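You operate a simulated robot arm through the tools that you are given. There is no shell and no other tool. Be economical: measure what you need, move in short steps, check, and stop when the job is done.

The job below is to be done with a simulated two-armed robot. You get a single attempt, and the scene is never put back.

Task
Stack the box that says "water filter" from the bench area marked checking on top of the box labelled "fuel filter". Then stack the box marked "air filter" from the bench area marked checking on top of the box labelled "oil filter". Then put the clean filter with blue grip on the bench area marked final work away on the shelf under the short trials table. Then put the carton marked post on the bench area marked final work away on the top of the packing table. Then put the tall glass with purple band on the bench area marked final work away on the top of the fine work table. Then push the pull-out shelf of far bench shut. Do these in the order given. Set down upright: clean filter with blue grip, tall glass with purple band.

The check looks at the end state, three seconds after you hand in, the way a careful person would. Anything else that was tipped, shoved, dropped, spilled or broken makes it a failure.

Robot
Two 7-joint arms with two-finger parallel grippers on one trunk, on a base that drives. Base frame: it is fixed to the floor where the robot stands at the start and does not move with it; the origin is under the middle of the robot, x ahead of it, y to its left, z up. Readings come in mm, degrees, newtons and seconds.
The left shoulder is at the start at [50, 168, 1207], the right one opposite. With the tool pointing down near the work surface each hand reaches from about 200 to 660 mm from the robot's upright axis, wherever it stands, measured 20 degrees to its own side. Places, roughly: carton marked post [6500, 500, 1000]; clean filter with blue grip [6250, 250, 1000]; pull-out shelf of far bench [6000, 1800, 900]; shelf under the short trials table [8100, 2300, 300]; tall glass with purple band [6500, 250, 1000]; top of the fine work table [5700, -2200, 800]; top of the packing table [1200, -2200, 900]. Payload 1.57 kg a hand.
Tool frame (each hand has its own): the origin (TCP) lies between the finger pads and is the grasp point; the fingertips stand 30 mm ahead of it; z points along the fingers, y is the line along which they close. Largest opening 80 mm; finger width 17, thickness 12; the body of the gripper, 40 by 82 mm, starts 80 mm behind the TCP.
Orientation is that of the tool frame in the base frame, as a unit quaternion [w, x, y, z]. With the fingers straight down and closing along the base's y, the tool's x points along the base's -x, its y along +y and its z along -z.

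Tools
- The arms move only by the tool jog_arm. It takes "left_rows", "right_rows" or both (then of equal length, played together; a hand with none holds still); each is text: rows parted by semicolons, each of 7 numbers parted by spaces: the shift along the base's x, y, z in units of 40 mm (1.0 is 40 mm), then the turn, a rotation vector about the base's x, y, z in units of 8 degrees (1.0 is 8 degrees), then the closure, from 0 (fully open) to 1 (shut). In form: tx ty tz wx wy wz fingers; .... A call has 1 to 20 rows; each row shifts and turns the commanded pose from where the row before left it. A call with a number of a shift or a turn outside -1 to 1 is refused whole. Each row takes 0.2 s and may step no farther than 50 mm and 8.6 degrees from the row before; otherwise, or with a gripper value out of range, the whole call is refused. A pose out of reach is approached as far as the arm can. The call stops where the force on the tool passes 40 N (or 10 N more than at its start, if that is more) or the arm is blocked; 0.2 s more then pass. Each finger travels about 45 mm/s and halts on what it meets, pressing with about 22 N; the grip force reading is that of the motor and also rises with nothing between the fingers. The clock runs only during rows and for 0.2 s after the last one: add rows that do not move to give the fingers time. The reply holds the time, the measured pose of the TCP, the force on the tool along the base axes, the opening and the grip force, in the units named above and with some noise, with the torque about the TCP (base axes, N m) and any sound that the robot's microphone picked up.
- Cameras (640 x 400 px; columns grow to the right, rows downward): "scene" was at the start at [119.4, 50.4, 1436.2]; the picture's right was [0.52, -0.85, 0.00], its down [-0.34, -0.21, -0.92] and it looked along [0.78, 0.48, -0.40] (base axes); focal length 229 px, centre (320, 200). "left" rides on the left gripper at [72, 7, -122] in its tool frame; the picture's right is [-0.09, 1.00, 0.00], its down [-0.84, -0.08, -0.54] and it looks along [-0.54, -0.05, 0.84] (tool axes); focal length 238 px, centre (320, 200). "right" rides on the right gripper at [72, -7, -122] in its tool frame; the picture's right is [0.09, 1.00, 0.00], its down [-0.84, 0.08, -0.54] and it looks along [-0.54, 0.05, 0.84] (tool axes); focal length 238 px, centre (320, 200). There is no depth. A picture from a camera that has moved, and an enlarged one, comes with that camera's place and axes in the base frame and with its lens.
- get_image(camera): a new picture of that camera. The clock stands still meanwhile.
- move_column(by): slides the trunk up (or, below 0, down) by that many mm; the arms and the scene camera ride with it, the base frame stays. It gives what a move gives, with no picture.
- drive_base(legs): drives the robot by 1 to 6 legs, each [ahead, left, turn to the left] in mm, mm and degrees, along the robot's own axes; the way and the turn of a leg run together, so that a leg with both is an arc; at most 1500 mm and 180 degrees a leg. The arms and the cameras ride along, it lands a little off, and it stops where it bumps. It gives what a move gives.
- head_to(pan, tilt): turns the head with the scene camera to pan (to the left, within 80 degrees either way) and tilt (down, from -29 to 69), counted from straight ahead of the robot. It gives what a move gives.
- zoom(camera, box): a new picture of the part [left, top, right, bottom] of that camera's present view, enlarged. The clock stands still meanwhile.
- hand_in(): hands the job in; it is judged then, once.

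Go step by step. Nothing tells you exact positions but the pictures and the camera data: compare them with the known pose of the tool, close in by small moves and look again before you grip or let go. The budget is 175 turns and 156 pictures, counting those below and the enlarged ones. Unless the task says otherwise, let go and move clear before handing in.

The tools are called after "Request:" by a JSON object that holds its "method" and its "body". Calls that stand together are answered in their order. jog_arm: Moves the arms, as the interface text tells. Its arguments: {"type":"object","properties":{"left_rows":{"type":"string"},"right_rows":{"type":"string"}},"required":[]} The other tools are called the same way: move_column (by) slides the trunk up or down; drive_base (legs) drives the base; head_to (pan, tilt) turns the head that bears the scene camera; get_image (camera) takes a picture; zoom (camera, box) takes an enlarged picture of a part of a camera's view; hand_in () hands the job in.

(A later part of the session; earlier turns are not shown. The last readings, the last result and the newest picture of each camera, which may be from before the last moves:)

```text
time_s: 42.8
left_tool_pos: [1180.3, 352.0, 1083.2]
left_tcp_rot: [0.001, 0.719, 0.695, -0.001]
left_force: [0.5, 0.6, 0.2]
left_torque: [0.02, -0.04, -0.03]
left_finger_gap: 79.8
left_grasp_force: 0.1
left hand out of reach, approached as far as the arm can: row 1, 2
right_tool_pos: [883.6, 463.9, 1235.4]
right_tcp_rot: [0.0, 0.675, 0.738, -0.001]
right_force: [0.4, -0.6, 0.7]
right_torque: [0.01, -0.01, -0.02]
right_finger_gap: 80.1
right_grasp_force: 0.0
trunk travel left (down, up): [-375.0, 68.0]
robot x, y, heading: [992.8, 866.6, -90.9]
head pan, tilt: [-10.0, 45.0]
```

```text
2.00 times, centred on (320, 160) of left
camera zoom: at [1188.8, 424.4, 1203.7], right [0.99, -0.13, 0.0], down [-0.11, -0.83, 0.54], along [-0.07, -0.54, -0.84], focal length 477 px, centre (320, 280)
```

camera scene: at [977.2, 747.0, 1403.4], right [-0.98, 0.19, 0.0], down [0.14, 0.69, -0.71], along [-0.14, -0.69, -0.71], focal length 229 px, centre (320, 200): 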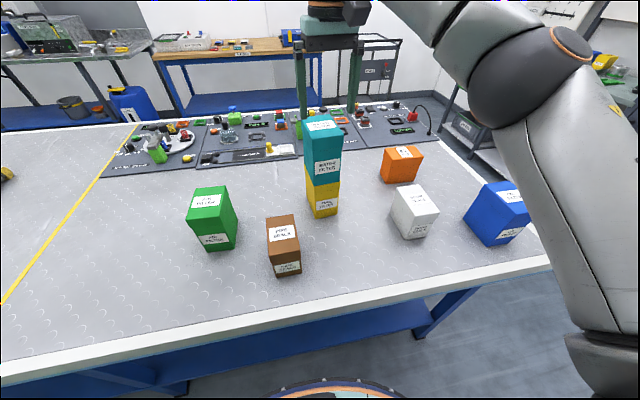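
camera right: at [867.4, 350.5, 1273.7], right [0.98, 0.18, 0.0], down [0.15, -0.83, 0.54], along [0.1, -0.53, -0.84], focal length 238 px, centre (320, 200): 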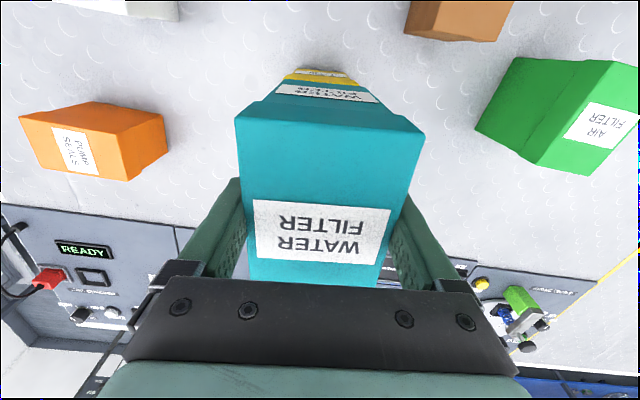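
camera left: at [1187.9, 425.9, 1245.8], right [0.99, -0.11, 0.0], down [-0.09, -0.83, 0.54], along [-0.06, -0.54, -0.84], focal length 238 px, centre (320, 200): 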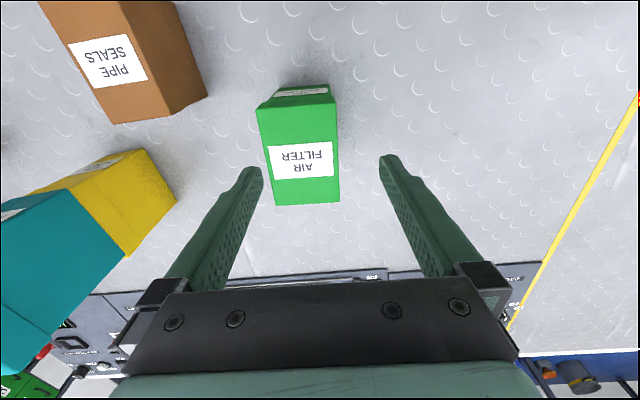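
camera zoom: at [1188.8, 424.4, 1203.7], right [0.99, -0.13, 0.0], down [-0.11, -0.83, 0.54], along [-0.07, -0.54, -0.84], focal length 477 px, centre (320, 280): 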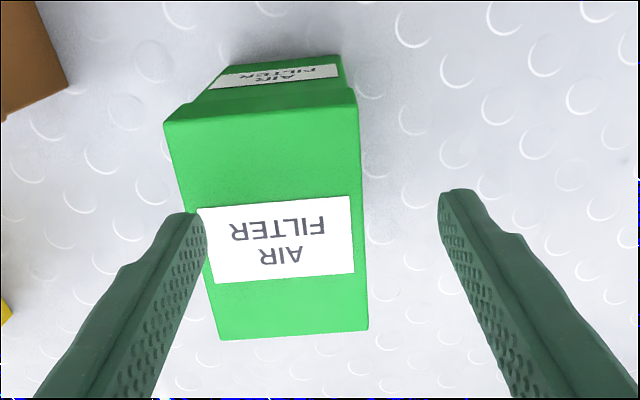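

The left arm stalls short here although the target is near; I'll drive 50 mm closer to the bench and retry.

Request:
{"method": "jog_arm", "body": {"left_rows": "0 0.5 0.8 0 0 0 0;0 0.5 0 0 0 0 0;0 0 0 0 0 0 0"}}

Request:
{"method": "drive_base", "body": {"legs": [[50, 0, 0]]}}

Request:
{"method": "jog_arm", "body": {"left_rows": "-0.4 0 0 0 0 0 0;0 0 0 0 0 0 0"}}

```text
time_s: 43.6
left_tool_pos: [1178.9, 392.9, 1114.0]
left_tcp_rot: [-0.001, 0.718, 0.696, 0.0]
left_force: [-0.1, 0.2, 0.2]
left_torque: [0.03, 0.0, 0.01]
left_finger_gap: 79.9
left_grasp_force: 0.0
right_tool_pos: [883.8, 462.8, 1234.0]
right_tcp_rot: [0.0, 0.676, 0.737, 0.0]
right_force: [0.0, 0.0, 0.1]
right_torque: [0.0, -0.02, -0.02]
right_finger_gap: 80.1
right_grasp_force: 0.1
trunk travel left (down, up): [-375.0, 68.0]
robot x, y, heading: [990.1, 865.2, -90.9]
head pan, tilt: [-10.0, 45.0]
```

```text
time_s: 44.5
left_tool_pos: [1179.0, 342.5, 1113.3]
left_tcp_rot: [0.001, 0.719, 0.695, 0.0]
left_force: [-0.6, 0.0, -0.6]
left_torque: [0.02, 0.0, 0.01]
left_finger_gap: 79.8
left_grasp_force: 0.1
right_tool_pos: [882.0, 413.1, 1235.0]
right_tcp_rot: [0.0, 0.676, 0.737, 0.001]
right_force: [-0.2, -0.6, 0.4]
right_torque: [0.05, 0.02, 0.0]
right_finger_gap: 80.0
right_grasp_force: 0.1
trunk travel left (down, up): [-375.0, 68.0]
robot x, y, heading: [992.0, 820.5, -91.1]
head pan, tilt: [-10.0, 45.0]
```

```text
time_s: 45.1
left_tool_pos: [1163.3, 343.9, 1115.1]
left_tcp_rot: [0.001, 0.719, 0.695, -0.001]
left_force: [0.2, 1.0, 0.2]
left_torque: [-0.03, 0.0, 0.01]
left_finger_gap: 79.9
left_grasp_force: 0.0
right_tool_pos: [883.5, 414.6, 1236.1]
right_tcp_rot: [0.0, 0.677, 0.736, 0.0]
right_force: [0.4, 0.0, 0.1]
right_torque: [-0.02, 0.01, -0.01]
right_finger_gap: 79.8
right_grasp_force: 0.1
trunk travel left (down, up): [-375.0, 68.0]
robot x, y, heading: [992.9, 814.3, -91.3]
head pan, tilt: [-10.0, 45.0]
```

Reach is fine now. Green centre refined to [1159, 331]; I descend to grip height.

Request:
{"method": "jog_arm", "body": {"left_rows": "-0.1 -0.32 -0.6 0 0 0 0;0 0 -0.8 0 0 0 0;0 0 -0.8 0 0 0 0;0 0 -0.9 0 0 0 0;0 0 0 0 0 0 0"}}

Request:
{"method": "get_image", "body": {"camera": "left"}}

```text
time_s: 46.3
left_tool_pos: [1166.4, 336.9, 993.9]
left_tcp_rot: [0.001, 0.719, 0.695, -0.001]
left_force: [-2.3, -0.5, 1.3]
left_torque: [0.0, 0.1, 0.03]
left_finger_gap: 80.0
left_grasp_force: 0.0
left hand out of reach, approached as far as the arm can: row 4
right_tool_pos: [882.6, 414.8, 1235.6]
right_tcp_rot: [0.0, 0.677, 0.736, 0.001]
right_force: [-0.3, -0.2, -0.4]
right_torque: [-0.03, -0.01, 0.01]
right_finger_gap: 80.0
right_grasp_force: 0.1
trunk travel left (down, up): [-375.0, 68.0]
robot x, y, heading: [992.0, 815.9, -91.1]
head pan, tilt: [-10.0, 45.0]
```

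```text
120 pictures are left
camera left: at [1175.8, 408.3, 1116.2], right [0.99, -0.13, 0.0], down [-0.11, -0.83, 0.54], along [-0.07, -0.54, -0.84], focal length 238 px, centre (320, 200)
```

left: 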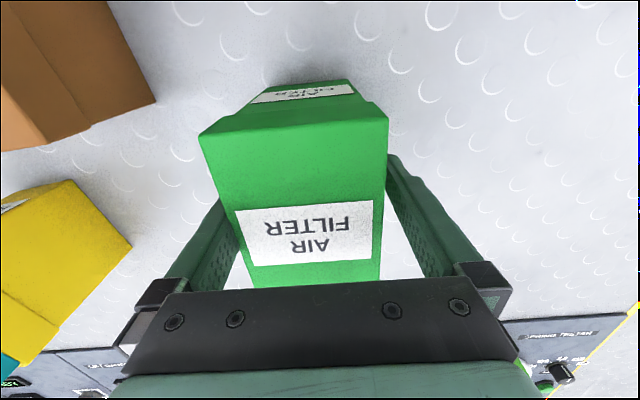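

The last row overreached a joint; gripping 8 mm higher (z≈1002, same as the teal box) suffices. I rise and recentre.

Request:
{"method": "jog_arm", "body": {"left_rows": "0 0 0.25 0 0 0 0;-0.18 -0.13 0 0 0 0 0;0 0 0 0 0 0 0"}}

Request:
{"method": "get_image", "body": {"camera": "left"}}

Request:
{"method": "get_image", "body": {"camera": "scene"}}

```text
time_s: 47.1
left_tool_pos: [1163.6, 334.9, 1006.0]
left_tcp_rot: [-0.001, 0.719, 0.695, -0.001]
left_force: [-0.4, 0.2, -0.3]
left_torque: [-0.03, 0.0, -0.02]
left_finger_gap: 80.0
left_grasp_force: 0.0
left hand out of reach, approached as far as the arm can: row 2
right_tool_pos: [883.5, 414.7, 1235.8]
right_tcp_rot: [0.001, 0.676, 0.737, 0.001]
right_force: [0.3, 0.4, 0.3]
right_torque: [0.0, 0.0, 0.0]
right_finger_gap: 80.0
right_grasp_force: 0.1
trunk travel left (down, up): [-375.0, 68.0]
robot x, y, heading: [991.3, 817.2, -91.3]
head pan, tilt: [-10.0, 45.0]
```

```text
119 pictures are left
camera left: at [1172.1, 407.2, 1128.1], right [0.99, -0.13, 0.0], down [-0.1, -0.83, 0.54], along [-0.07, -0.54, -0.84], focal length 238 px, centre (320, 200)
```

left: 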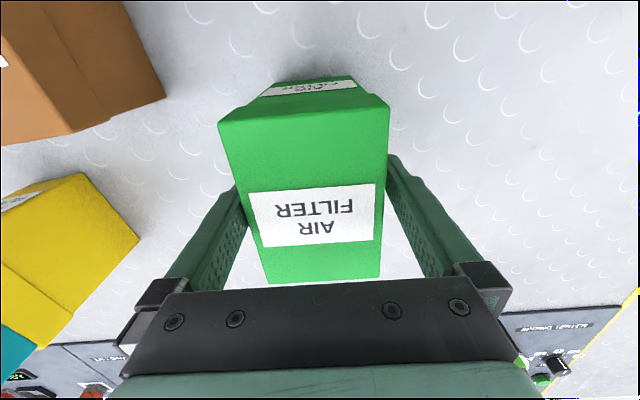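

```text
118 pictures are left
camera scene: at [976.0, 698.0, 1403.5], right [-0.98, 0.19, 0.0], down [0.14, 0.69, -0.71], along [-0.14, -0.69, -0.71], focal length 229 px, centre (320, 200)
```

scene: 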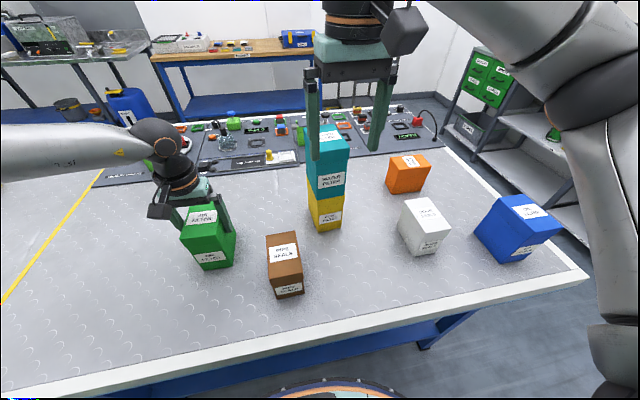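

The fingers straddle the lid, within 4 mm of centre. I close and lift.

Request:
{"method": "jog_arm", "body": {"left_rows": "0 0 0 0 0 0 0.3;0 0 0 0 0 0 1;0 0 0 0 0 0 1;0 0 0 0 0 0 1;0 0 0.3 0 0 0 1;0 0 0.8 0 0 0 1;0 0 0.8 0 0 0 1;0 0.5 0.8 0 0 0 1;0 0.5 0.8 0 0 0 1;0 0.5 0.8 0 0 0 1;0 0 0 0 0 0 1"}}

Request:
{"method": "get_image", "body": {"camera": "left"}}

```text
time_s: 49.5
left_tool_pos: [1162.3, 396.1, 1179.0]
left_tcp_rot: [0.0, 0.719, 0.695, 0.001]
left_force: [0.1, -0.4, -2.9]
left_torque: [0.0, -0.02, -0.01]
left_finger_gap: 67.7
left_grasp_force: 22.6
right_tool_pos: [882.7, 413.5, 1235.2]
right_tcp_rot: [0.0, 0.677, 0.736, 0.0]
right_force: [-0.4, -0.1, 0.4]
right_torque: [0.02, 0.0, -0.02]
right_finger_gap: 79.8
right_grasp_force: 0.1
trunk travel left (down, up): [-375.0, 68.0]
robot x, y, heading: [990.5, 813.5, -91.0]
head pan, tilt: [-10.0, 45.0]
```

```text
117 pictures are left
camera left: at [1172.3, 467.7, 1300.7], right [0.99, -0.13, 0.0], down [-0.11, -0.83, 0.54], along [-0.07, -0.54, -0.84], focal length 238 px, centre (320, 200)
```

left: 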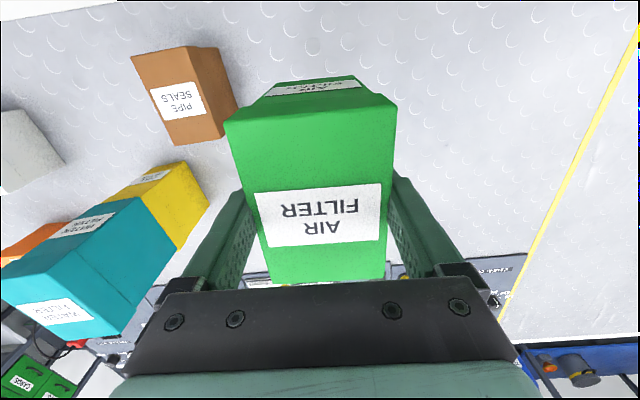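

Air filter held. I back away from the bench, strafe right to the oil filter and approach again.

Request:
{"method": "drive_base", "body": {"legs": [[-200, 0, 0], [0, -715, 1], [130, 0, 0]]}}

Request:
{"method": "head_to", "body": {"pan": 20, "tilt": 50}}

Request:
{"method": "get_image", "body": {"camera": "scene"}}

Request:
{"method": "get_image", "body": {"camera": "left"}}

```text
time_s: 55.5
left_tool_pos: [475.0, 478.3, 1178.4]
left_tcp_rot: [0.0, 0.707, 0.707, -0.001]
left_force: [0.0, 0.1, -3.1]
left_torque: [-0.01, 0.01, -0.03]
left_finger_gap: 67.8
left_grasp_force: 21.8
right_tool_pos: [194.6, 488.3, 1235.7]
right_tcp_rot: [0.0, 0.665, 0.747, 0.0]
right_force: [0.0, 0.5, -0.2]
right_torque: [-0.03, 0.0, 0.01]
right_finger_gap: 80.1
right_grasp_force: 0.0
trunk travel left (down, up): [-375.0, 68.0]
robot x, y, heading: [288.1, 895.3, -89.4]
head pan, tilt: [-10.0, 45.0]
```

```text
time_s: 56.4
left_tool_pos: [474.8, 479.0, 1179.1]
left_tcp_rot: [0.0, 0.708, 0.707, 0.001]
left_force: [0.1, -0.4, -1.9]
left_torque: [-0.02, -0.04, 0.02]
left_finger_gap: 67.9
left_grasp_force: 21.8
right_tool_pos: [195.4, 488.7, 1236.2]
right_tcp_rot: [0.0, 0.665, 0.747, 0.0]
right_force: [-0.2, 0.3, 0.7]
right_torque: [-0.02, 0.0, -0.03]
right_finger_gap: 80.0
right_grasp_force: 0.0
trunk travel left (down, up): [-375.0, 68.0]
robot x, y, heading: [290.9, 891.9, -89.2]
head pan, tilt: [20.0, 50.0]
```

```text
116 pictures are left
camera scene: at [319.2, 782.9, 1396.5], right [-0.94, -0.35, 0.0], down [-0.27, 0.72, -0.64], along [0.23, -0.6, -0.77], focal length 229 px, centre (320, 200)
```

scene: 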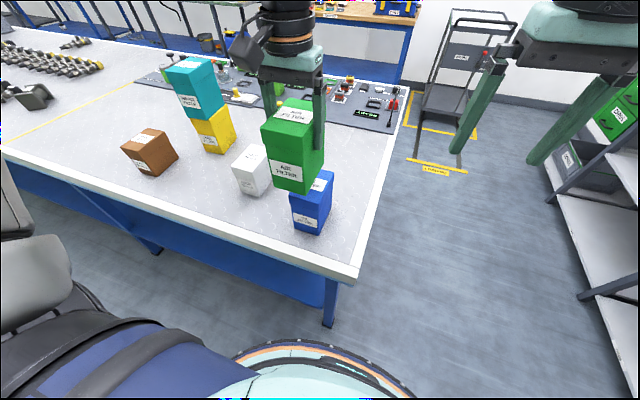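

```text
115 pictures are left
camera left: at [482.2, 551.6, 1300.7], right [1.0, -0.09, 0.0], down [-0.08, -0.84, 0.54], along [-0.05, -0.54, -0.84], focal length 238 px, centre (320, 200)
```

left: 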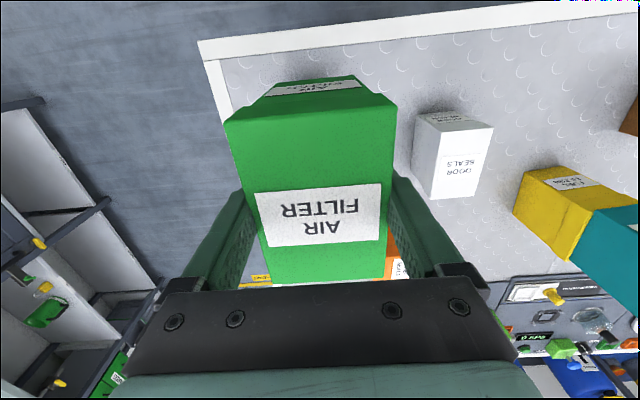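

The held box hides the blue one; I swing it aside to measure.

Request:
{"method": "jog_arm", "body": {"left_rows": "0.8 0 0.4 0 0 0 1;0.8 0 0.4 0 0 0 1;0.8 0 0 0 0 0 1;0.8 0 0 0 0 0 1;0 0 0 0 0 0 1"}}

Request:
{"method": "zoom", "body": {"camera": "scene", "box": [260, 140, 370, 250]}}

```text
time_s: 57.6
left_tool_pos: [603.2, 477.5, 1213.0]
left_tcp_rot: [0.0, 0.708, 0.706, -0.001]
left_force: [0.4, 0.4, -1.5]
left_torque: [0.0, -0.04, 0.0]
left_finger_gap: 67.8
left_grasp_force: 21.7
right_tool_pos: [194.1, 488.9, 1235.6]
right_tcp_rot: [0.0, 0.665, 0.747, -0.001]
right_force: [0.3, 0.3, -0.1]
right_torque: [-0.01, 0.0, -0.02]
right_finger_gap: 80.1
right_grasp_force: 0.1
trunk travel left (down, up): [-375.0, 68.0]
robot x, y, heading: [293.2, 892.3, -89.1]
head pan, tilt: [20.0, 50.0]
```

```text
3.64 times, centred on (315, 195) of scene
camera zoom: at [319.0, 782.9, 1396.5], right [-0.94, -0.35, 0.0], down [-0.27, 0.72, -0.64], along [0.23, -0.6, -0.77], focal length 832 px, centre (338, 218)
```

zoom: 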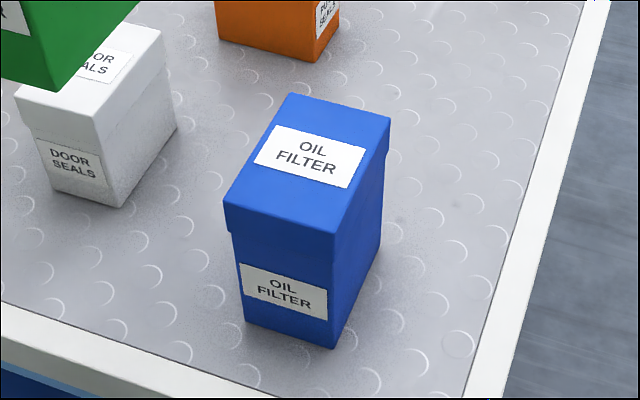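

Blue: centre [464, 450], long axis ≈ along y. I bring the green box over it at z≈1148.

Request:
{"method": "jog_arm", "body": {"left_rows": "-0.8 0 0 0 0 0.1 1;-0.8 0 0 0 0 0 1;-0.8 -0.3 0 0 0 0 1;-0.8 -0.3 -0.5 0 0 0 1;-0.28 0 -0.7 0 0 0 1;0 0 -0.4 0 0 0 1;0 0 0 0 0 0 1"}}

Request:
{"method": "zoom", "body": {"camera": "scene", "box": [240, 90, 400, 250]}}

```text
time_s: 59.2
left_tool_pos: [464.4, 456.5, 1146.8]
left_tcp_rot: [0.0, 0.703, 0.711, 0.0]
left_force: [0.0, -0.7, -2.5]
left_torque: [0.02, 0.02, 0.0]
left_finger_gap: 67.8
left_grasp_force: 21.6
right_tool_pos: [194.5, 488.6, 1236.1]
right_tcp_rot: [0.0, 0.665, 0.747, -0.001]
right_force: [-0.2, -0.1, 0.8]
right_torque: [0.02, 0.01, 0.0]
right_finger_gap: 79.9
right_grasp_force: 0.1
trunk travel left (down, up): [-375.0, 68.0]
robot x, y, heading: [291.1, 891.7, -89.0]
head pan, tilt: [20.0, 50.0]
```

```text
2.50 times, centred on (320, 170) of scene
camera zoom: at [319.2, 783.0, 1396.5], right [-0.94, -0.35, 0.0], down [-0.27, 0.72, -0.64], along [0.23, -0.6, -0.77], focal length 572 px, centre (320, 275)
```

zoom: 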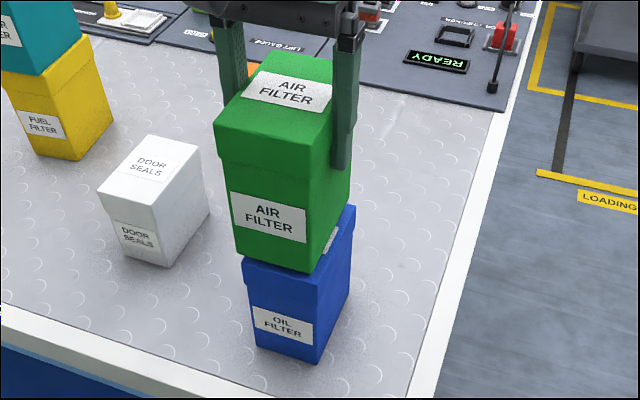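

Request:
{"method": "jog_arm", "body": {"left_rows": "0 0 -0.2 0 0 0 1;0 -0.03 -0.1 0 0 0 1;0 0 0 0 0 0 1"}}

Request:
{"method": "zoom", "body": {"camera": "scene", "box": [270, 130, 370, 240]}}

```text
time_s: 60.0
left_tool_pos: [465.7, 455.1, 1136.7]
left_tcp_rot: [0.001, 0.703, 0.711, -0.002]
left_force: [1.3, -0.3, 10.4]
left_torque: [0.53, -0.14, -0.09]
left_finger_gap: 67.8
left_grasp_force: 22.4
right_tool_pos: [194.5, 489.3, 1237.0]
right_tcp_rot: [0.0, 0.665, 0.747, -0.001]
right_force: [-0.5, 0.0, 0.6]
right_torque: [0.01, 0.0, 0.02]
right_finger_gap: 79.9
right_grasp_force: 0.1
trunk travel left (down, up): [-375.0, 68.0]
robot x, y, heading: [288.4, 890.8, -89.3]
head pan, tilt: [20.0, 50.0]
```

```text
3.64 times, centred on (320, 185) of scene
camera zoom: at [319.2, 783.9, 1396.8], right [-0.94, -0.35, 0.0], down [-0.27, 0.72, -0.64], along [0.23, -0.6, -0.77], focal length 832 px, centre (320, 254)
```

zoom: 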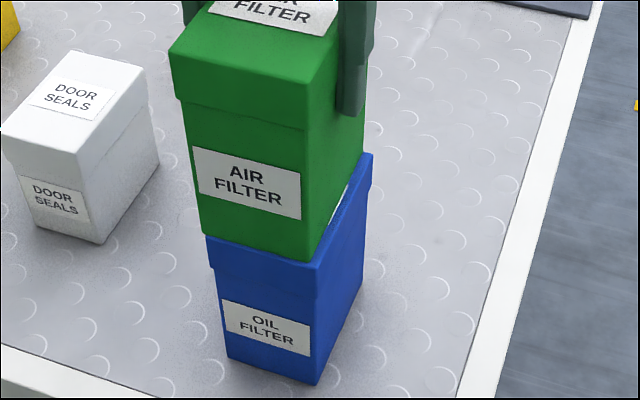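

Contact on the near edge first; I lower a little more so that it settles flat.

Request:
{"method": "jog_arm", "body": {"left_rows": "0 0 -0.06 0 0 0 1;0 0 0 0 0 0 1"}}

Request:
{"method": "zoom", "body": {"camera": "scene", "box": [270, 130, 370, 240]}}

```text
time_s: 60.6
left_tool_pos: [464.8, 455.6, 1134.6]
left_tcp_rot: [0.002, 0.703, 0.712, -0.001]
left_force: [3.1, -0.2, 18.5]
left_torque: [-0.09, -0.6, -0.02]
left_finger_gap: 67.1
left_grasp_force: 22.2
right_tool_pos: [194.0, 489.5, 1236.1]
right_tcp_rot: [0.0, 0.664, 0.748, -0.001]
right_force: [-0.5, 0.5, 0.0]
right_torque: [0.0, 0.04, -0.01]
right_finger_gap: 80.0
right_grasp_force: 0.1
trunk travel left (down, up): [-375.0, 68.0]
robot x, y, heading: [291.8, 890.5, -89.0]
head pan, tilt: [20.0, 50.0]
```

```text
3.64 times, centred on (320, 185) of scene
camera zoom: at [319.3, 784.7, 1396.8], right [-0.94, -0.35, 0.0], down [-0.27, 0.72, -0.64], along [0.23, -0.6, -0.77], focal length 832 px, centre (320, 254)
```

zoom: 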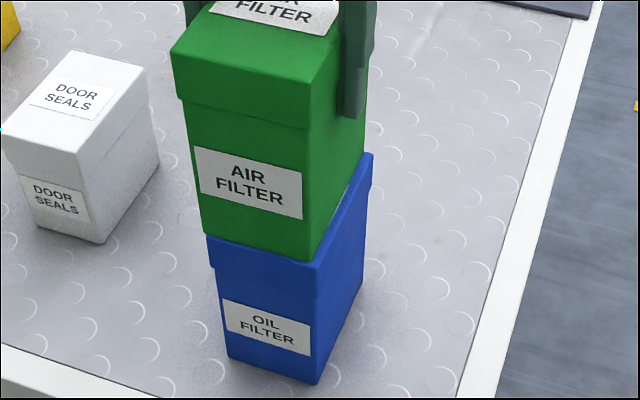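

It sits flat now. Opening gently and lifting clear.

Request:
{"method": "jog_arm", "body": {"left_rows": "0 0 0.05 0 0 0 0.9;0 0 0 0 0 0 0.4;0 0 0 0 0 0 0;0 0 0 0 0 0 0;0 0 0.2 0 0 0 0;0 0 0.5 0 0 0 0;0 0 0.8 0 0 0 0;0 0 0.8 0 0 0 0;0 0 0.8 0 0 0 0;0 0.5 0.5 0 0 0 0;0 0.8 0 0 0 0 0;0 0 0 0 0 0 0"}}

Request:
{"method": "get_image", "body": {"camera": "scene"}}

```text
time_s: 63.2
left_tool_pos: [474.2, 512.8, 1273.3]
left_tcp_rot: [0.001, 0.703, 0.711, 0.0]
left_force: [-0.1, -0.1, 0.6]
left_torque: [0.01, 0.0, 0.0]
left_finger_gap: 80.0
left_grasp_force: 0.0
left hand out of reach, approached as far as the arm can: row 9
right_tool_pos: [194.2, 488.2, 1236.7]
right_tcp_rot: [0.0, 0.664, 0.748, 0.0]
right_force: [-0.1, -0.6, -0.5]
right_torque: [-0.02, -0.02, 0.02]
right_finger_gap: 79.9
right_grasp_force: 0.1
trunk travel left (down, up): [-375.0, 68.0]
robot x, y, heading: [296.4, 893.6, -89.4]
head pan, tilt: [20.0, 50.0]
```

```text
110 pictures are left
camera scene: at [319.1, 782.5, 1396.5], right [-0.94, -0.35, 0.0], down [-0.27, 0.72, -0.64], along [0.23, -0.6, -0.77], focal length 229 px, centre (320, 200)
```

scene: 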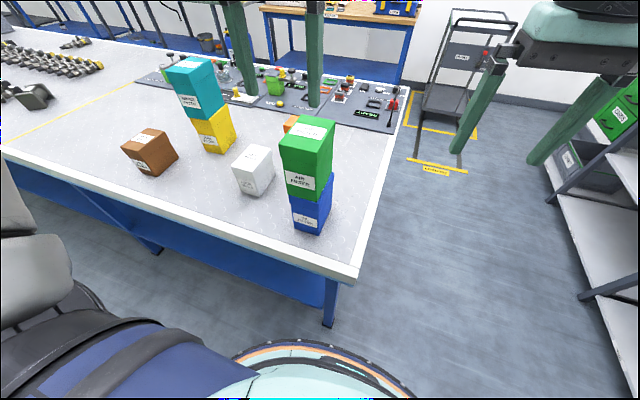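

Both stacks stand. Next I back off and turn to look down the aisle towards the final work area (x≈6300).

Request:
{"method": "drive_base", "body": {"legs": [[-200, 0, 0], [0, 0, 89]]}}

Request:
{"method": "head_to", "body": {"pan": 0, "tilt": 15}}

Request:
{"method": "get_image", "body": {"camera": "scene"}}

```text
time_s: 68.7
left_tool_pos: [668.8, 1276.2, 1274.5]
left_tcp_rot: [0.0, -0.002, 1.0, 0.001]
left_force: [-0.4, -0.3, -0.2]
left_torque: [0.02, -0.01, 0.04]
left_finger_gap: 79.9
left_grasp_force: 0.0
right_tool_pos: [693.9, 997.2, 1236.6]
right_tcp_rot: [0.0, -0.053, 0.999, 0.001]
right_force: [0.2, -0.2, 0.1]
right_torque: [-0.01, 0.03, 0.01]
right_finger_gap: 79.8
right_grasp_force: 0.0
trunk travel left (down, up): [-375.0, 68.0]
robot x, y, heading: [289.1, 1096.4, 0.1]
head pan, tilt: [20.0, 50.0]
```

```text
time_s: 69.7
left_tool_pos: [669.5, 1274.4, 1274.2]
left_tcp_rot: [0.001, -0.002, 1.0, 0.001]
left_force: [0.3, 0.2, 0.4]
left_torque: [0.0, 0.03, -0.02]
left_finger_gap: 80.0
left_grasp_force: 0.0
right_tool_pos: [692.2, 996.7, 1235.9]
right_tcp_rot: [0.0, -0.054, 0.999, -0.001]
right_force: [0.2, -0.4, -0.5]
right_torque: [-0.01, -0.01, -0.02]
right_finger_gap: 79.9
right_grasp_force: 0.1
trunk travel left (down, up): [-375.0, 68.0]
robot x, y, heading: [289.0, 1097.6, 0.2]
head pan, tilt: [0.0, 15.0]
```

```text
109 pictures are left
camera scene: at [422.8, 1099.1, 1450.2], right [0.0, -1.0, 0.0], down [-0.26, 0.0, -0.97], along [0.97, 0.0, -0.26], focal length 229 px, centre (320, 200)
```

scene: 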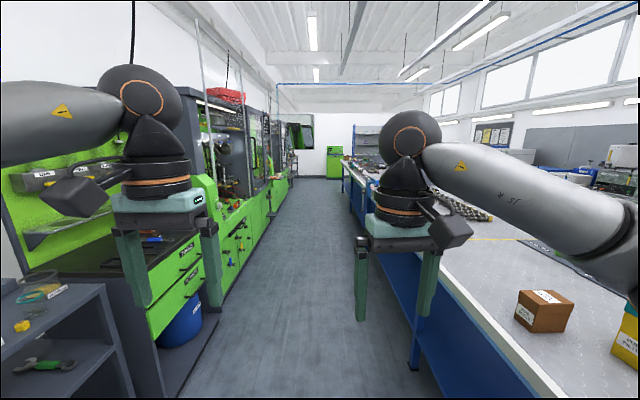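

The aisle is clear (bench edge y≈575, cabinets y>1850). I drive ahead 4.5 m and look.

Request:
{"method": "drive_base", "body": {"legs": [[1500, 0, 0], [1500, 0, 0], [1500, 0, 0]]}}

Request:
{"method": "get_image", "body": {"camera": "scene"}}

```text
time_s: 91.5
left_tool_pos: [5243.9, 1142.2, 1274.3]
left_tcp_rot: [0.0, 0.025, 1.0, -0.001]
left_force: [-0.5, 0.2, -0.6]
left_torque: [-0.03, 0.02, 0.01]
left_finger_gap: 80.0
left_grasp_force: 0.1
right_tool_pos: [5251.6, 863.8, 1235.9]
right_tcp_rot: [0.0, -0.028, 1.0, 0.0]
right_force: [-0.2, -0.3, -0.9]
right_torque: [-0.02, 0.01, 0.01]
right_finger_gap: 80.0
right_grasp_force: 0.1
trunk travel left (down, up): [-375.0, 68.0]
robot x, y, heading: [4849.6, 983.5, -2.8]
head pan, tilt: [0.0, 15.0]
```

```text
108 pictures are left
camera scene: at [4986.8, 981.2, 1450.3], right [-0.05, -1.0, 0.0], down [-0.26, 0.01, -0.97], along [0.96, -0.05, -0.26], focal length 229 px, centre (320, 200)
```

scene: 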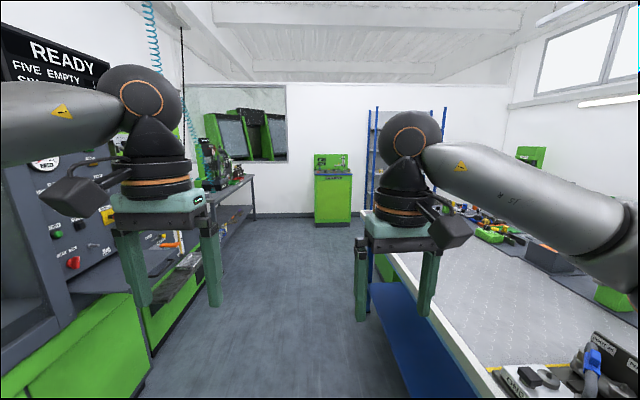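

I correct the drift, continue to x≈6250 and turn to face the bench.

Request:
{"method": "drive_base", "body": {"legs": [[0, 120, 2.8], [1380, 0, 0], [0, 0, -90]]}}

Request:
{"method": "head_to", "body": {"pan": 0, "tilt": 35}}

Request:
{"method": "get_image", "body": {"camera": "scene"}}

```text
time_s: 103.1
left_tool_pos: [6442.1, 734.7, 1273.9]
left_tcp_rot: [0.0, 0.707, 0.708, 0.0]
left_force: [0.1, 0.4, -0.1]
left_torque: [0.0, 0.01, 0.0]
left_finger_gap: 79.8
left_grasp_force: 0.1
right_tool_pos: [6163.4, 710.4, 1235.4]
right_tcp_rot: [0.0, 0.668, 0.744, 0.001]
right_force: [0.7, 0.4, 0.4]
right_torque: [-0.01, 0.04, 0.05]
right_finger_gap: 80.1
right_grasp_force: 0.0
trunk travel left (down, up): [-375.0, 68.0]
robot x, y, heading: [6262.2, 1116.3, -89.9]
head pan, tilt: [0.0, 15.0]
```

```text
time_s: 104.0
left_tool_pos: [6442.6, 736.5, 1273.9]
left_tcp_rot: [0.0, 0.706, 0.708, 0.0]
left_force: [-0.3, 0.5, 0.3]
left_torque: [-0.01, -0.02, 0.01]
left_finger_gap: 80.0
left_grasp_force: 0.1
right_tool_pos: [6164.1, 711.8, 1236.0]
right_tcp_rot: [0.0, 0.667, 0.745, 0.0]
right_force: [-0.2, -0.4, 0.4]
right_torque: [-0.02, 0.0, -0.01]
right_finger_gap: 80.0
right_grasp_force: 0.0
trunk travel left (down, up): [-375.0, 68.0]
robot x, y, heading: [6260.3, 1117.9, -89.7]
head pan, tilt: [0.0, 35.0]
```

```text
107 pictures are left
camera scene: at [6263.8, 989.9, 1418.3], right [-1.0, 0.0, 0.0], down [0.0, 0.57, -0.82], along [0.0, -0.82, -0.57], focal length 229 px, centre (320, 200)
```

scene: 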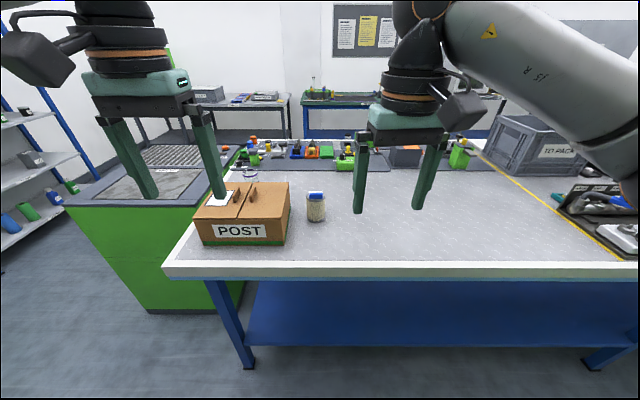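

Request:
{"method": "zoom", "body": {"camera": "scene", "box": [180, 130, 340, 250]}}

Request:
{"method": "get_image", "body": {"camera": "left"}}

Request:
{"method": "get_image", "body": {"camera": "right"}}

```text
3.33 times, centred on (260, 190) of scene
camera zoom: at [6263.8, 989.9, 1418.3], right [-1.0, 0.0, 0.0], down [0.0, 0.57, -0.82], along [0.0, -0.82, -0.57], focal length 762 px, centre (520, 233)
```

zoom: 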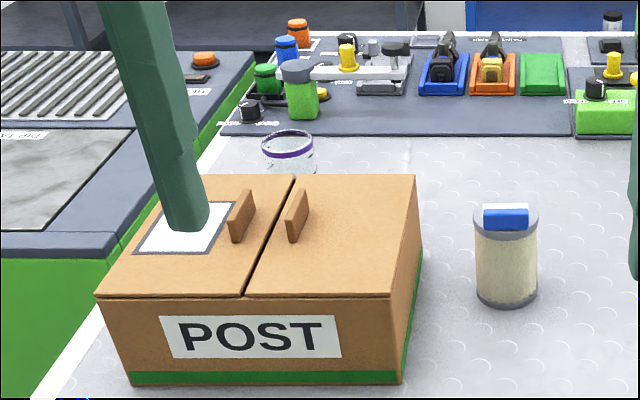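

```text
105 pictures are left
camera left: at [6448.4, 807.6, 1395.5], right [1.0, -0.09, 0.0], down [-0.07, -0.84, 0.54], along [-0.05, -0.54, -0.84], focal length 238 px, centre (320, 200)
```

left: 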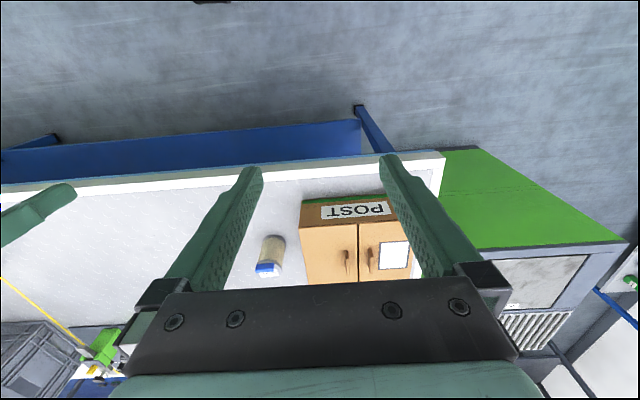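

```text
104 pictures are left
camera right: at [6147.4, 782.3, 1358.5], right [0.98, 0.2, 0.0], down [0.17, -0.82, 0.54], along [0.11, -0.53, -0.84], focal length 238 px, centre (320, 200)
```

right: 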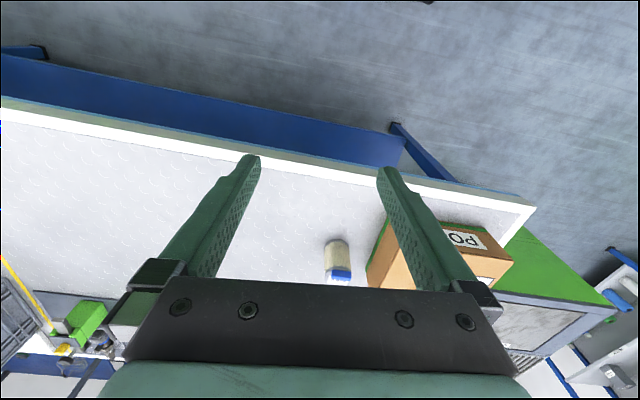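

Filter with blue grip stands at about [6276, 368], some 65 mm thick, top ≈996; the carton (two lid tabs) is beside it and the glass is behind. I'll grip the filter with the right hand at a 45° tilt so it can later go onto the low shelf. Positioning first.

Request:
{"method": "drive_base", "body": {"legs": [[0, 90, 0], [230, 0, 0]]}}

Request:
{"method": "jog_arm", "body": {"right_rows": "0 0 0 0 0 -0.83 0;0 0.3 0 -1 0 0 0;0 0.3 0 -1 0 0 0;0 0.3 0 -1 0 0 0;0 0 0 -1 0 0 0;0 0 0 -1 0 0 0;0 0 0 -0.625 0 0 0;0 0 0 0 0 0 0"}}

Request:
{"method": "head_to", "body": {"pan": 0, "tilt": 45}}

Request:
{"method": "get_image", "body": {"camera": "scene"}}

Request:
{"method": "get_image", "body": {"camera": "right"}}

```text
time_s: 106.4
left_tool_pos: [6526.9, 507.2, 1272.9]
left_tcp_rot: [0.0, 0.708, 0.706, 0.0]
left_force: [0.5, -0.8, -1.2]
left_torque: [0.03, -0.01, 0.01]
left_finger_gap: 80.1
left_grasp_force: 0.0
right_tool_pos: [6247.8, 484.9, 1234.3]
right_tcp_rot: [0.0, 0.67, 0.742, 0.001]
right_force: [-0.1, 0.0, 0.4]
right_torque: [-0.01, -0.03, 0.04]
right_finger_gap: 80.1
right_grasp_force: 0.0
trunk travel left (down, up): [-375.0, 68.0]
robot x, y, heading: [6352.3, 892.5, -90.2]
head pan, tilt: [0.0, 35.0]
```

```text
time_s: 108.2
left_tool_pos: [6527.5, 506.8, 1274.3]
left_tcp_rot: [0.001, 0.708, 0.706, 0.0]
left_force: [0.0, -0.5, 0.2]
left_torque: [-0.01, -0.02, 0.02]
left_finger_gap: 80.0
left_grasp_force: 0.1
right_tool_pos: [6247.0, 522.3, 1237.2]
right_tcp_rot: [0.273, 0.658, 0.648, -0.269]
right_force: [0.7, -0.1, -1.3]
right_torque: [-0.01, -0.03, 0.02]
right_finger_gap: 80.4
right_grasp_force: 0.1
trunk travel left (down, up): [-375.0, 68.0]
robot x, y, heading: [6351.3, 885.2, -90.0]
head pan, tilt: [0.0, 35.0]
```

```text
time_s: 108.9
left_tool_pos: [6525.6, 506.7, 1274.3]
left_tcp_rot: [0.0, 0.709, 0.706, 0.0]
left_force: [-0.9, -0.1, 0.5]
left_torque: [-0.02, -0.01, -0.02]
left_finger_gap: 80.3
left_grasp_force: 0.0
right_tool_pos: [6246.5, 522.9, 1235.9]
right_tcp_rot: [0.274, 0.657, 0.648, -0.269]
right_force: [0.4, 0.3, -0.6]
right_torque: [0.01, -0.01, 0.0]
right_finger_gap: 79.8
right_grasp_force: 0.1
trunk travel left (down, up): [-375.0, 68.0]
robot x, y, heading: [6348.4, 888.7, -90.3]
head pan, tilt: [0.0, 45.0]
```

```text
103 pictures are left
camera scene: at [6350.6, 769.6, 1403.5], right [-1.0, 0.0, 0.0], down [0.0, 0.71, -0.71], along [0.0, -0.71, -0.71], focal length 229 px, centre (320, 200)
```

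scene: 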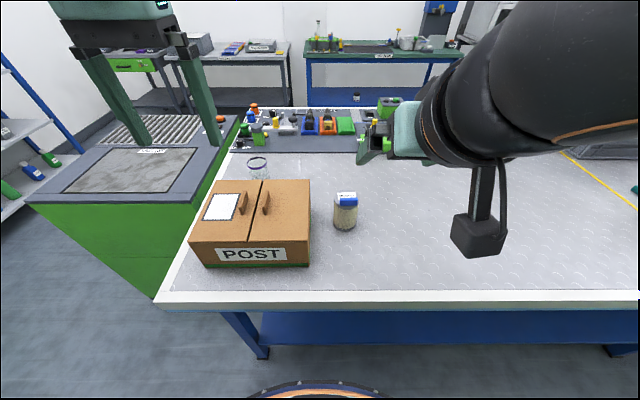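

```text
102 pictures are left
camera right: at [6240.5, 658.9, 1272.0], right [1.0, 0.05, -0.05], down [0.06, -0.21, 0.98], along [0.04, -0.98, -0.21], focal length 238 px, centre (320, 200)
```

right: 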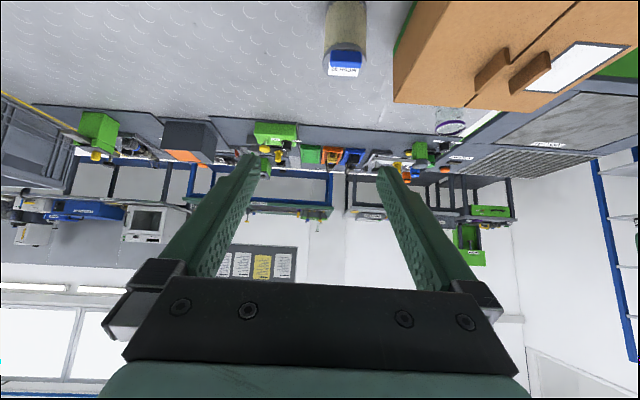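

Request:
{"method": "zoom", "body": {"camera": "scene", "box": [305, 175, 385, 245]}}

Request:
{"method": "zoom", "body": {"camera": "scene", "box": [180, 145, 320, 275]}}

```text
5.71 times, centred on (345, 210) of scene
camera zoom: at [6350.6, 769.6, 1403.5], right [-1.0, 0.0, 0.0], down [0.0, 0.71, -0.71], along [0.0, -0.71, -0.71], focal length 1307 px, centre (177, 143)
```

zoom: 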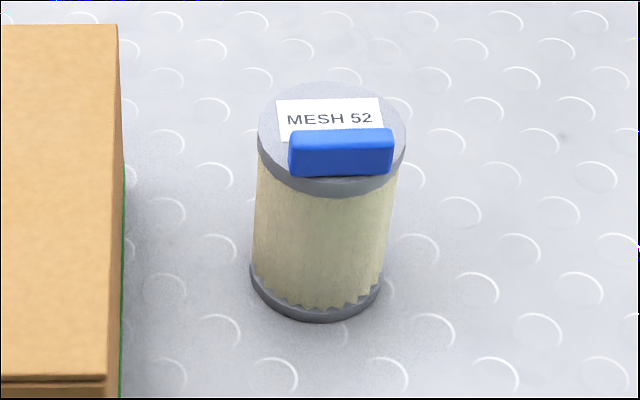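

```text
3.08 times, centred on (250, 210) of scene
camera zoom: at [6350.6, 769.6, 1403.5], right [-1.0, 0.0, 0.0], down [0.0, 0.71, -0.71], along [0.0, -0.71, -0.71], focal length 704 px, centre (535, 169)
```

zoom: 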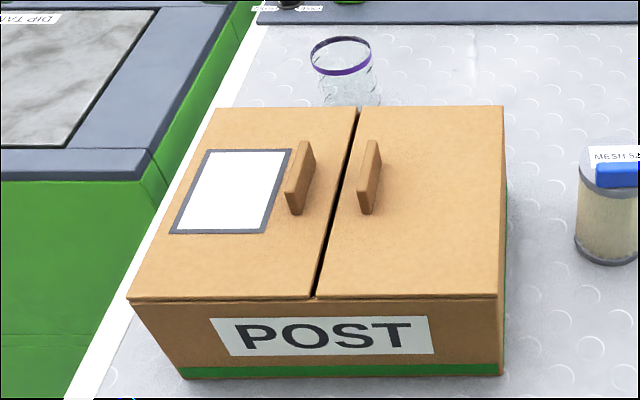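

Filter: centre [6282, 357], Ø66, top 994. I go to the pre-grasp point 140 mm back along the tilted approach line and check.

Request:
{"method": "jog_arm", "body": {"right_rows": "0.4 0 -0.8 0 0 0 0;0.4 -0.3 -0.8 0 0 0 0;0.09 -0.4 -0.8 0 0 0 0;0 -0.4 -0.8 0 0 0 0;0 -0.5 -0.8 0 0 0 0;0 0 -0.6 0 0 0 0;0 0 0 0 0 0 0"}}

Request:
{"method": "get_image", "body": {"camera": "scene"}}

Request:
{"method": "get_image", "body": {"camera": "right"}}

```text
time_s: 110.5
left_tool_pos: [6526.6, 506.8, 1273.7]
left_tcp_rot: [0.001, 0.708, 0.706, 0.0]
left_force: [0.7, -0.2, -0.3]
left_torque: [-0.04, -0.01, 0.02]
left_finger_gap: 80.2
left_grasp_force: 0.1
right_tool_pos: [6284.4, 457.9, 1050.7]
right_tcp_rot: [0.273, 0.658, 0.648, -0.269]
right_force: [-0.1, -0.5, -0.3]
right_torque: [0.02, -0.01, -0.04]
right_finger_gap: 80.2
right_grasp_force: 0.1
trunk travel left (down, up): [-375.0, 68.0]
robot x, y, heading: [6350.2, 885.6, -90.3]
head pan, tilt: [0.0, 45.0]
```

```text
99 pictures are left
camera scene: at [6350.6, 769.6, 1403.5], right [-1.0, 0.0, 0.0], down [0.0, 0.71, -0.71], along [0.0, -0.71, -0.71], focal length 229 px, centre (320, 200)
```

scene: 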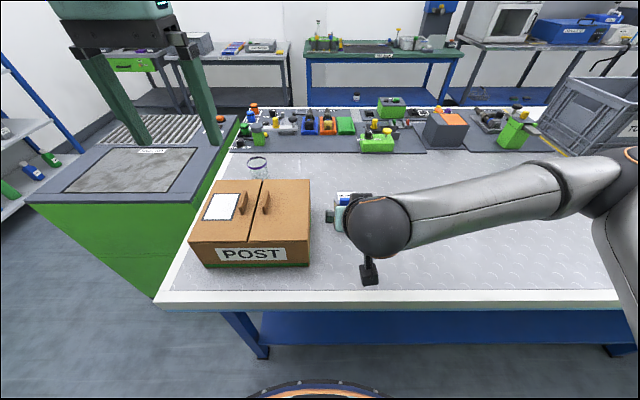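

```text
98 pictures are left
camera right: at [6277.0, 594.6, 1086.9], right [1.0, 0.05, -0.05], down [0.06, -0.21, 0.98], along [0.04, -0.98, -0.21], focal length 238 px, centre (320, 200)
```

right: 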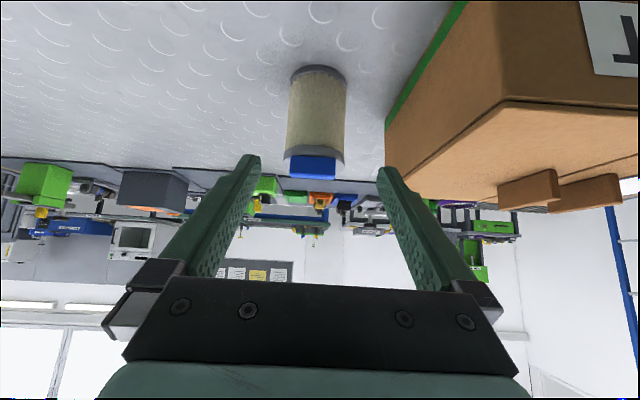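

Aligned within a few millimetres. I advance along the 45° line and look before closing.

Request:
{"method": "jog_arm", "body": {"right_rows": "-0.1 -0.6 -0.6 0 0 0 0;0 -0.6 -0.6 0 0 0 0;0 -0.6 -0.6 0 0 0 0;0 -0.6 -0.6 0 0 0 0;0 0 0 0 0 0 0"}}

Request:
{"method": "get_image", "body": {"camera": "right"}}

Request:
{"method": "zoom", "body": {"camera": "scene", "box": [270, 150, 430, 270]}}

```text
time_s: 111.7
left_tool_pos: [6526.3, 507.5, 1273.5]
left_tcp_rot: [0.001, 0.708, 0.706, 0.0]
left_force: [-0.5, -0.6, 0.0]
left_torque: [0.02, 0.03, 0.02]
left_finger_gap: 79.8
left_grasp_force: 0.1
right_tool_pos: [6279.1, 360.3, 954.0]
right_tcp_rot: [0.273, 0.658, 0.648, -0.269]
right_force: [-0.8, -0.8, 0.8]
right_torque: [0.05, -0.01, 0.01]
right_finger_gap: 80.0
right_grasp_force: 0.0
trunk travel left (down, up): [-375.0, 68.0]
robot x, y, heading: [6350.4, 890.0, -90.1]
head pan, tilt: [0.0, 45.0]
```

```text
97 pictures are left
camera right: at [6272.0, 496.0, 990.9], right [1.0, 0.06, -0.06], down [0.07, -0.21, 0.98], along [0.04, -0.98, -0.21], focal length 238 px, centre (320, 200)
```

right: 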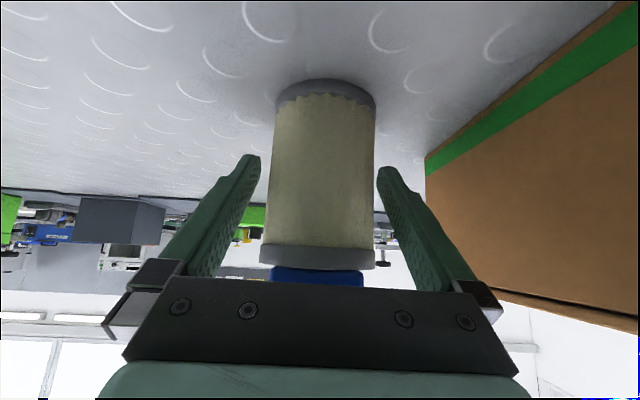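

```text
3.33 times, centred on (350, 210) of scene
camera zoom: at [6350.6, 769.8, 1403.5], right [-1.0, 0.0, 0.0], down [0.0, 0.71, -0.71], along [0.0, -0.71, -0.71], focal length 762 px, centre (220, 167)
```

zoom: 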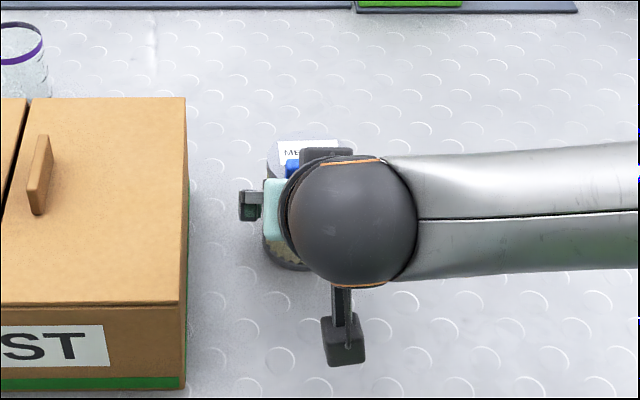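

The filter lies centred between the fingers. I close and lift a little.

Request:
{"method": "jog_arm", "body": {"right_rows": "0 0 0 0 0 0 0.3;0 0 0 0 0 0 0.7;0 0 0 0 0 0 1;0 0 0 0 0 0 1;0 0 0 0 0 0 1;0 0 0.3 0 0 0 1;0 0 0.7 0 0 0 1;0 0 0.7 0 0 0 1;0 0 0 0 0 0 1"}}

Request:
{"method": "get_image", "body": {"camera": "right"}}

```text
time_s: 113.7
left_tool_pos: [6526.1, 507.2, 1274.1]
left_tcp_rot: [0.001, 0.708, 0.706, -0.001]
left_force: [0.3, 0.4, -0.2]
left_torque: [-0.02, -0.01, -0.01]
left_finger_gap: 80.1
left_grasp_force: 0.0
right_tool_pos: [6279.1, 360.2, 1023.6]
right_tcp_rot: [0.272, 0.658, 0.648, -0.269]
right_force: [-0.5, 0.1, -0.6]
right_torque: [0.01, -0.02, 0.0]
right_finger_gap: 65.0
right_grasp_force: 22.1
trunk travel left (down, up): [-375.0, 68.0]
robot x, y, heading: [6352.3, 890.1, -90.2]
head pan, tilt: [0.0, 45.0]
```

```text
95 pictures are left
camera right: at [6272.0, 496.6, 1059.1], right [1.0, 0.05, -0.05], down [0.07, -0.21, 0.98], along [0.04, -0.98, -0.21], focal length 238 px, centre (320, 200)
```

right: 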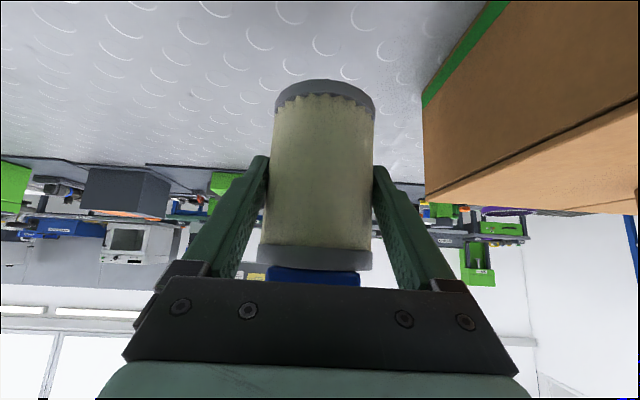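

Held. I raise and pull it back, back away from the bench and turn to look towards the short trials table.

Request:
{"method": "jog_arm", "body": {"right_rows": "0 0 0.9 0 0 0 1;0 0.4 0.9 0 0 0 1;0 0.8 0.6 0 0 0 1;0 0.8 0.5 0 0 0 1;0 0.8 0 0 0 0 1;0 0.8 0 0 0 0 1;0 0 0 0 0 0 1"}}

Request:
{"method": "drive_base", "body": {"legs": [[-250, 0, 0], [0, 0, 100]]}}

Request:
{"method": "head_to", "body": {"pan": 15, "tilt": 20}}

Request:
{"method": "get_image", "body": {"camera": "scene"}}

```text
time_s: 115.3
left_tool_pos: [6526.3, 506.2, 1274.4]
left_tcp_rot: [0.0, 0.708, 0.706, 0.0]
left_force: [0.4, 0.3, -0.2]
left_torque: [0.01, -0.01, 0.03]
left_finger_gap: 79.9
left_grasp_force: 0.1
right_tool_pos: [6279.9, 505.1, 1139.5]
right_tcp_rot: [0.274, 0.658, 0.648, -0.27]
right_force: [0.7, 0.2, -1.0]
right_torque: [0.04, 0.02, 0.0]
right_finger_gap: 65.0
right_grasp_force: 21.9
trunk travel left (down, up): [-375.0, 68.0]
robot x, y, heading: [6346.5, 890.1, -89.9]
head pan, tilt: [0.0, 45.0]
```

```text
time_s: 121.4
left_tool_pos: [6693.7, 1383.5, 1274.3]
left_tcp_rot: [0.001, -0.094, 0.996, 0.001]
left_force: [0.1, 0.0, -0.4]
left_torque: [-0.01, -0.01, 0.01]
left_finger_gap: 80.0
left_grasp_force: 0.0
right_tool_pos: [6740.5, 1141.7, 1139.0]
right_tcp_rot: [0.381, -0.08, 0.92, 0.039]
right_force: [-0.7, 0.3, -1.4]
right_torque: [0.02, 0.0, -0.01]
right_finger_gap: 64.7
right_grasp_force: 21.4
trunk travel left (down, up): [-375.0, 68.0]
robot x, y, heading: [6351.5, 1138.4, 10.8]
head pan, tilt: [0.0, 45.0]
```

```text
time_s: 122.3
left_tool_pos: [6692.5, 1383.9, 1273.4]
left_tcp_rot: [0.001, -0.094, 0.996, -0.001]
left_force: [-0.3, -0.4, 0.0]
left_torque: [0.0, -0.03, 0.02]
left_finger_gap: 80.0
left_grasp_force: 0.1
right_tool_pos: [6741.7, 1143.2, 1138.8]
right_tcp_rot: [0.38, -0.081, 0.92, 0.04]
right_force: [0.1, 0.2, -2.3]
right_torque: [0.01, 0.01, -0.01]
right_finger_gap: 64.9
right_grasp_force: 22.4
trunk travel left (down, up): [-375.0, 68.0]
robot x, y, heading: [6349.6, 1139.6, 10.5]
head pan, tilt: [15.0, 20.0]
```

```text
94 pictures are left
camera scene: at [6475.3, 1189.1, 1442.0], right [0.43, -0.9, 0.0], down [-0.31, -0.15, -0.94], along [0.85, 0.41, -0.34], focal length 229 px, centre (320, 200)
```

scene: 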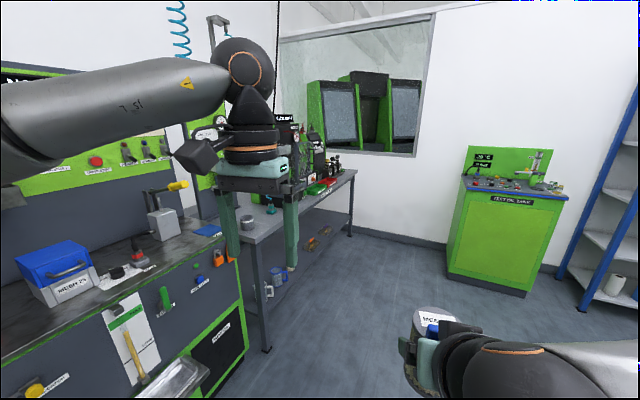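

Request:
{"method": "zoom", "body": {"camera": "scene", "box": [210, 120, 390, 370]}}

```text
1.60 times, centred on (300, 245) of scene
camera zoom: at [6475.3, 1189.1, 1442.0], right [0.43, -0.9, 0.0], down [-0.31, -0.15, -0.94], along [0.85, 0.41, -0.34], focal length 366 px, centre (352, 128)
```

zoom: 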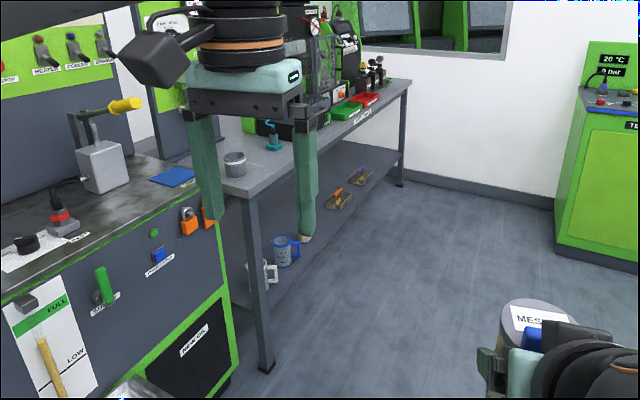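

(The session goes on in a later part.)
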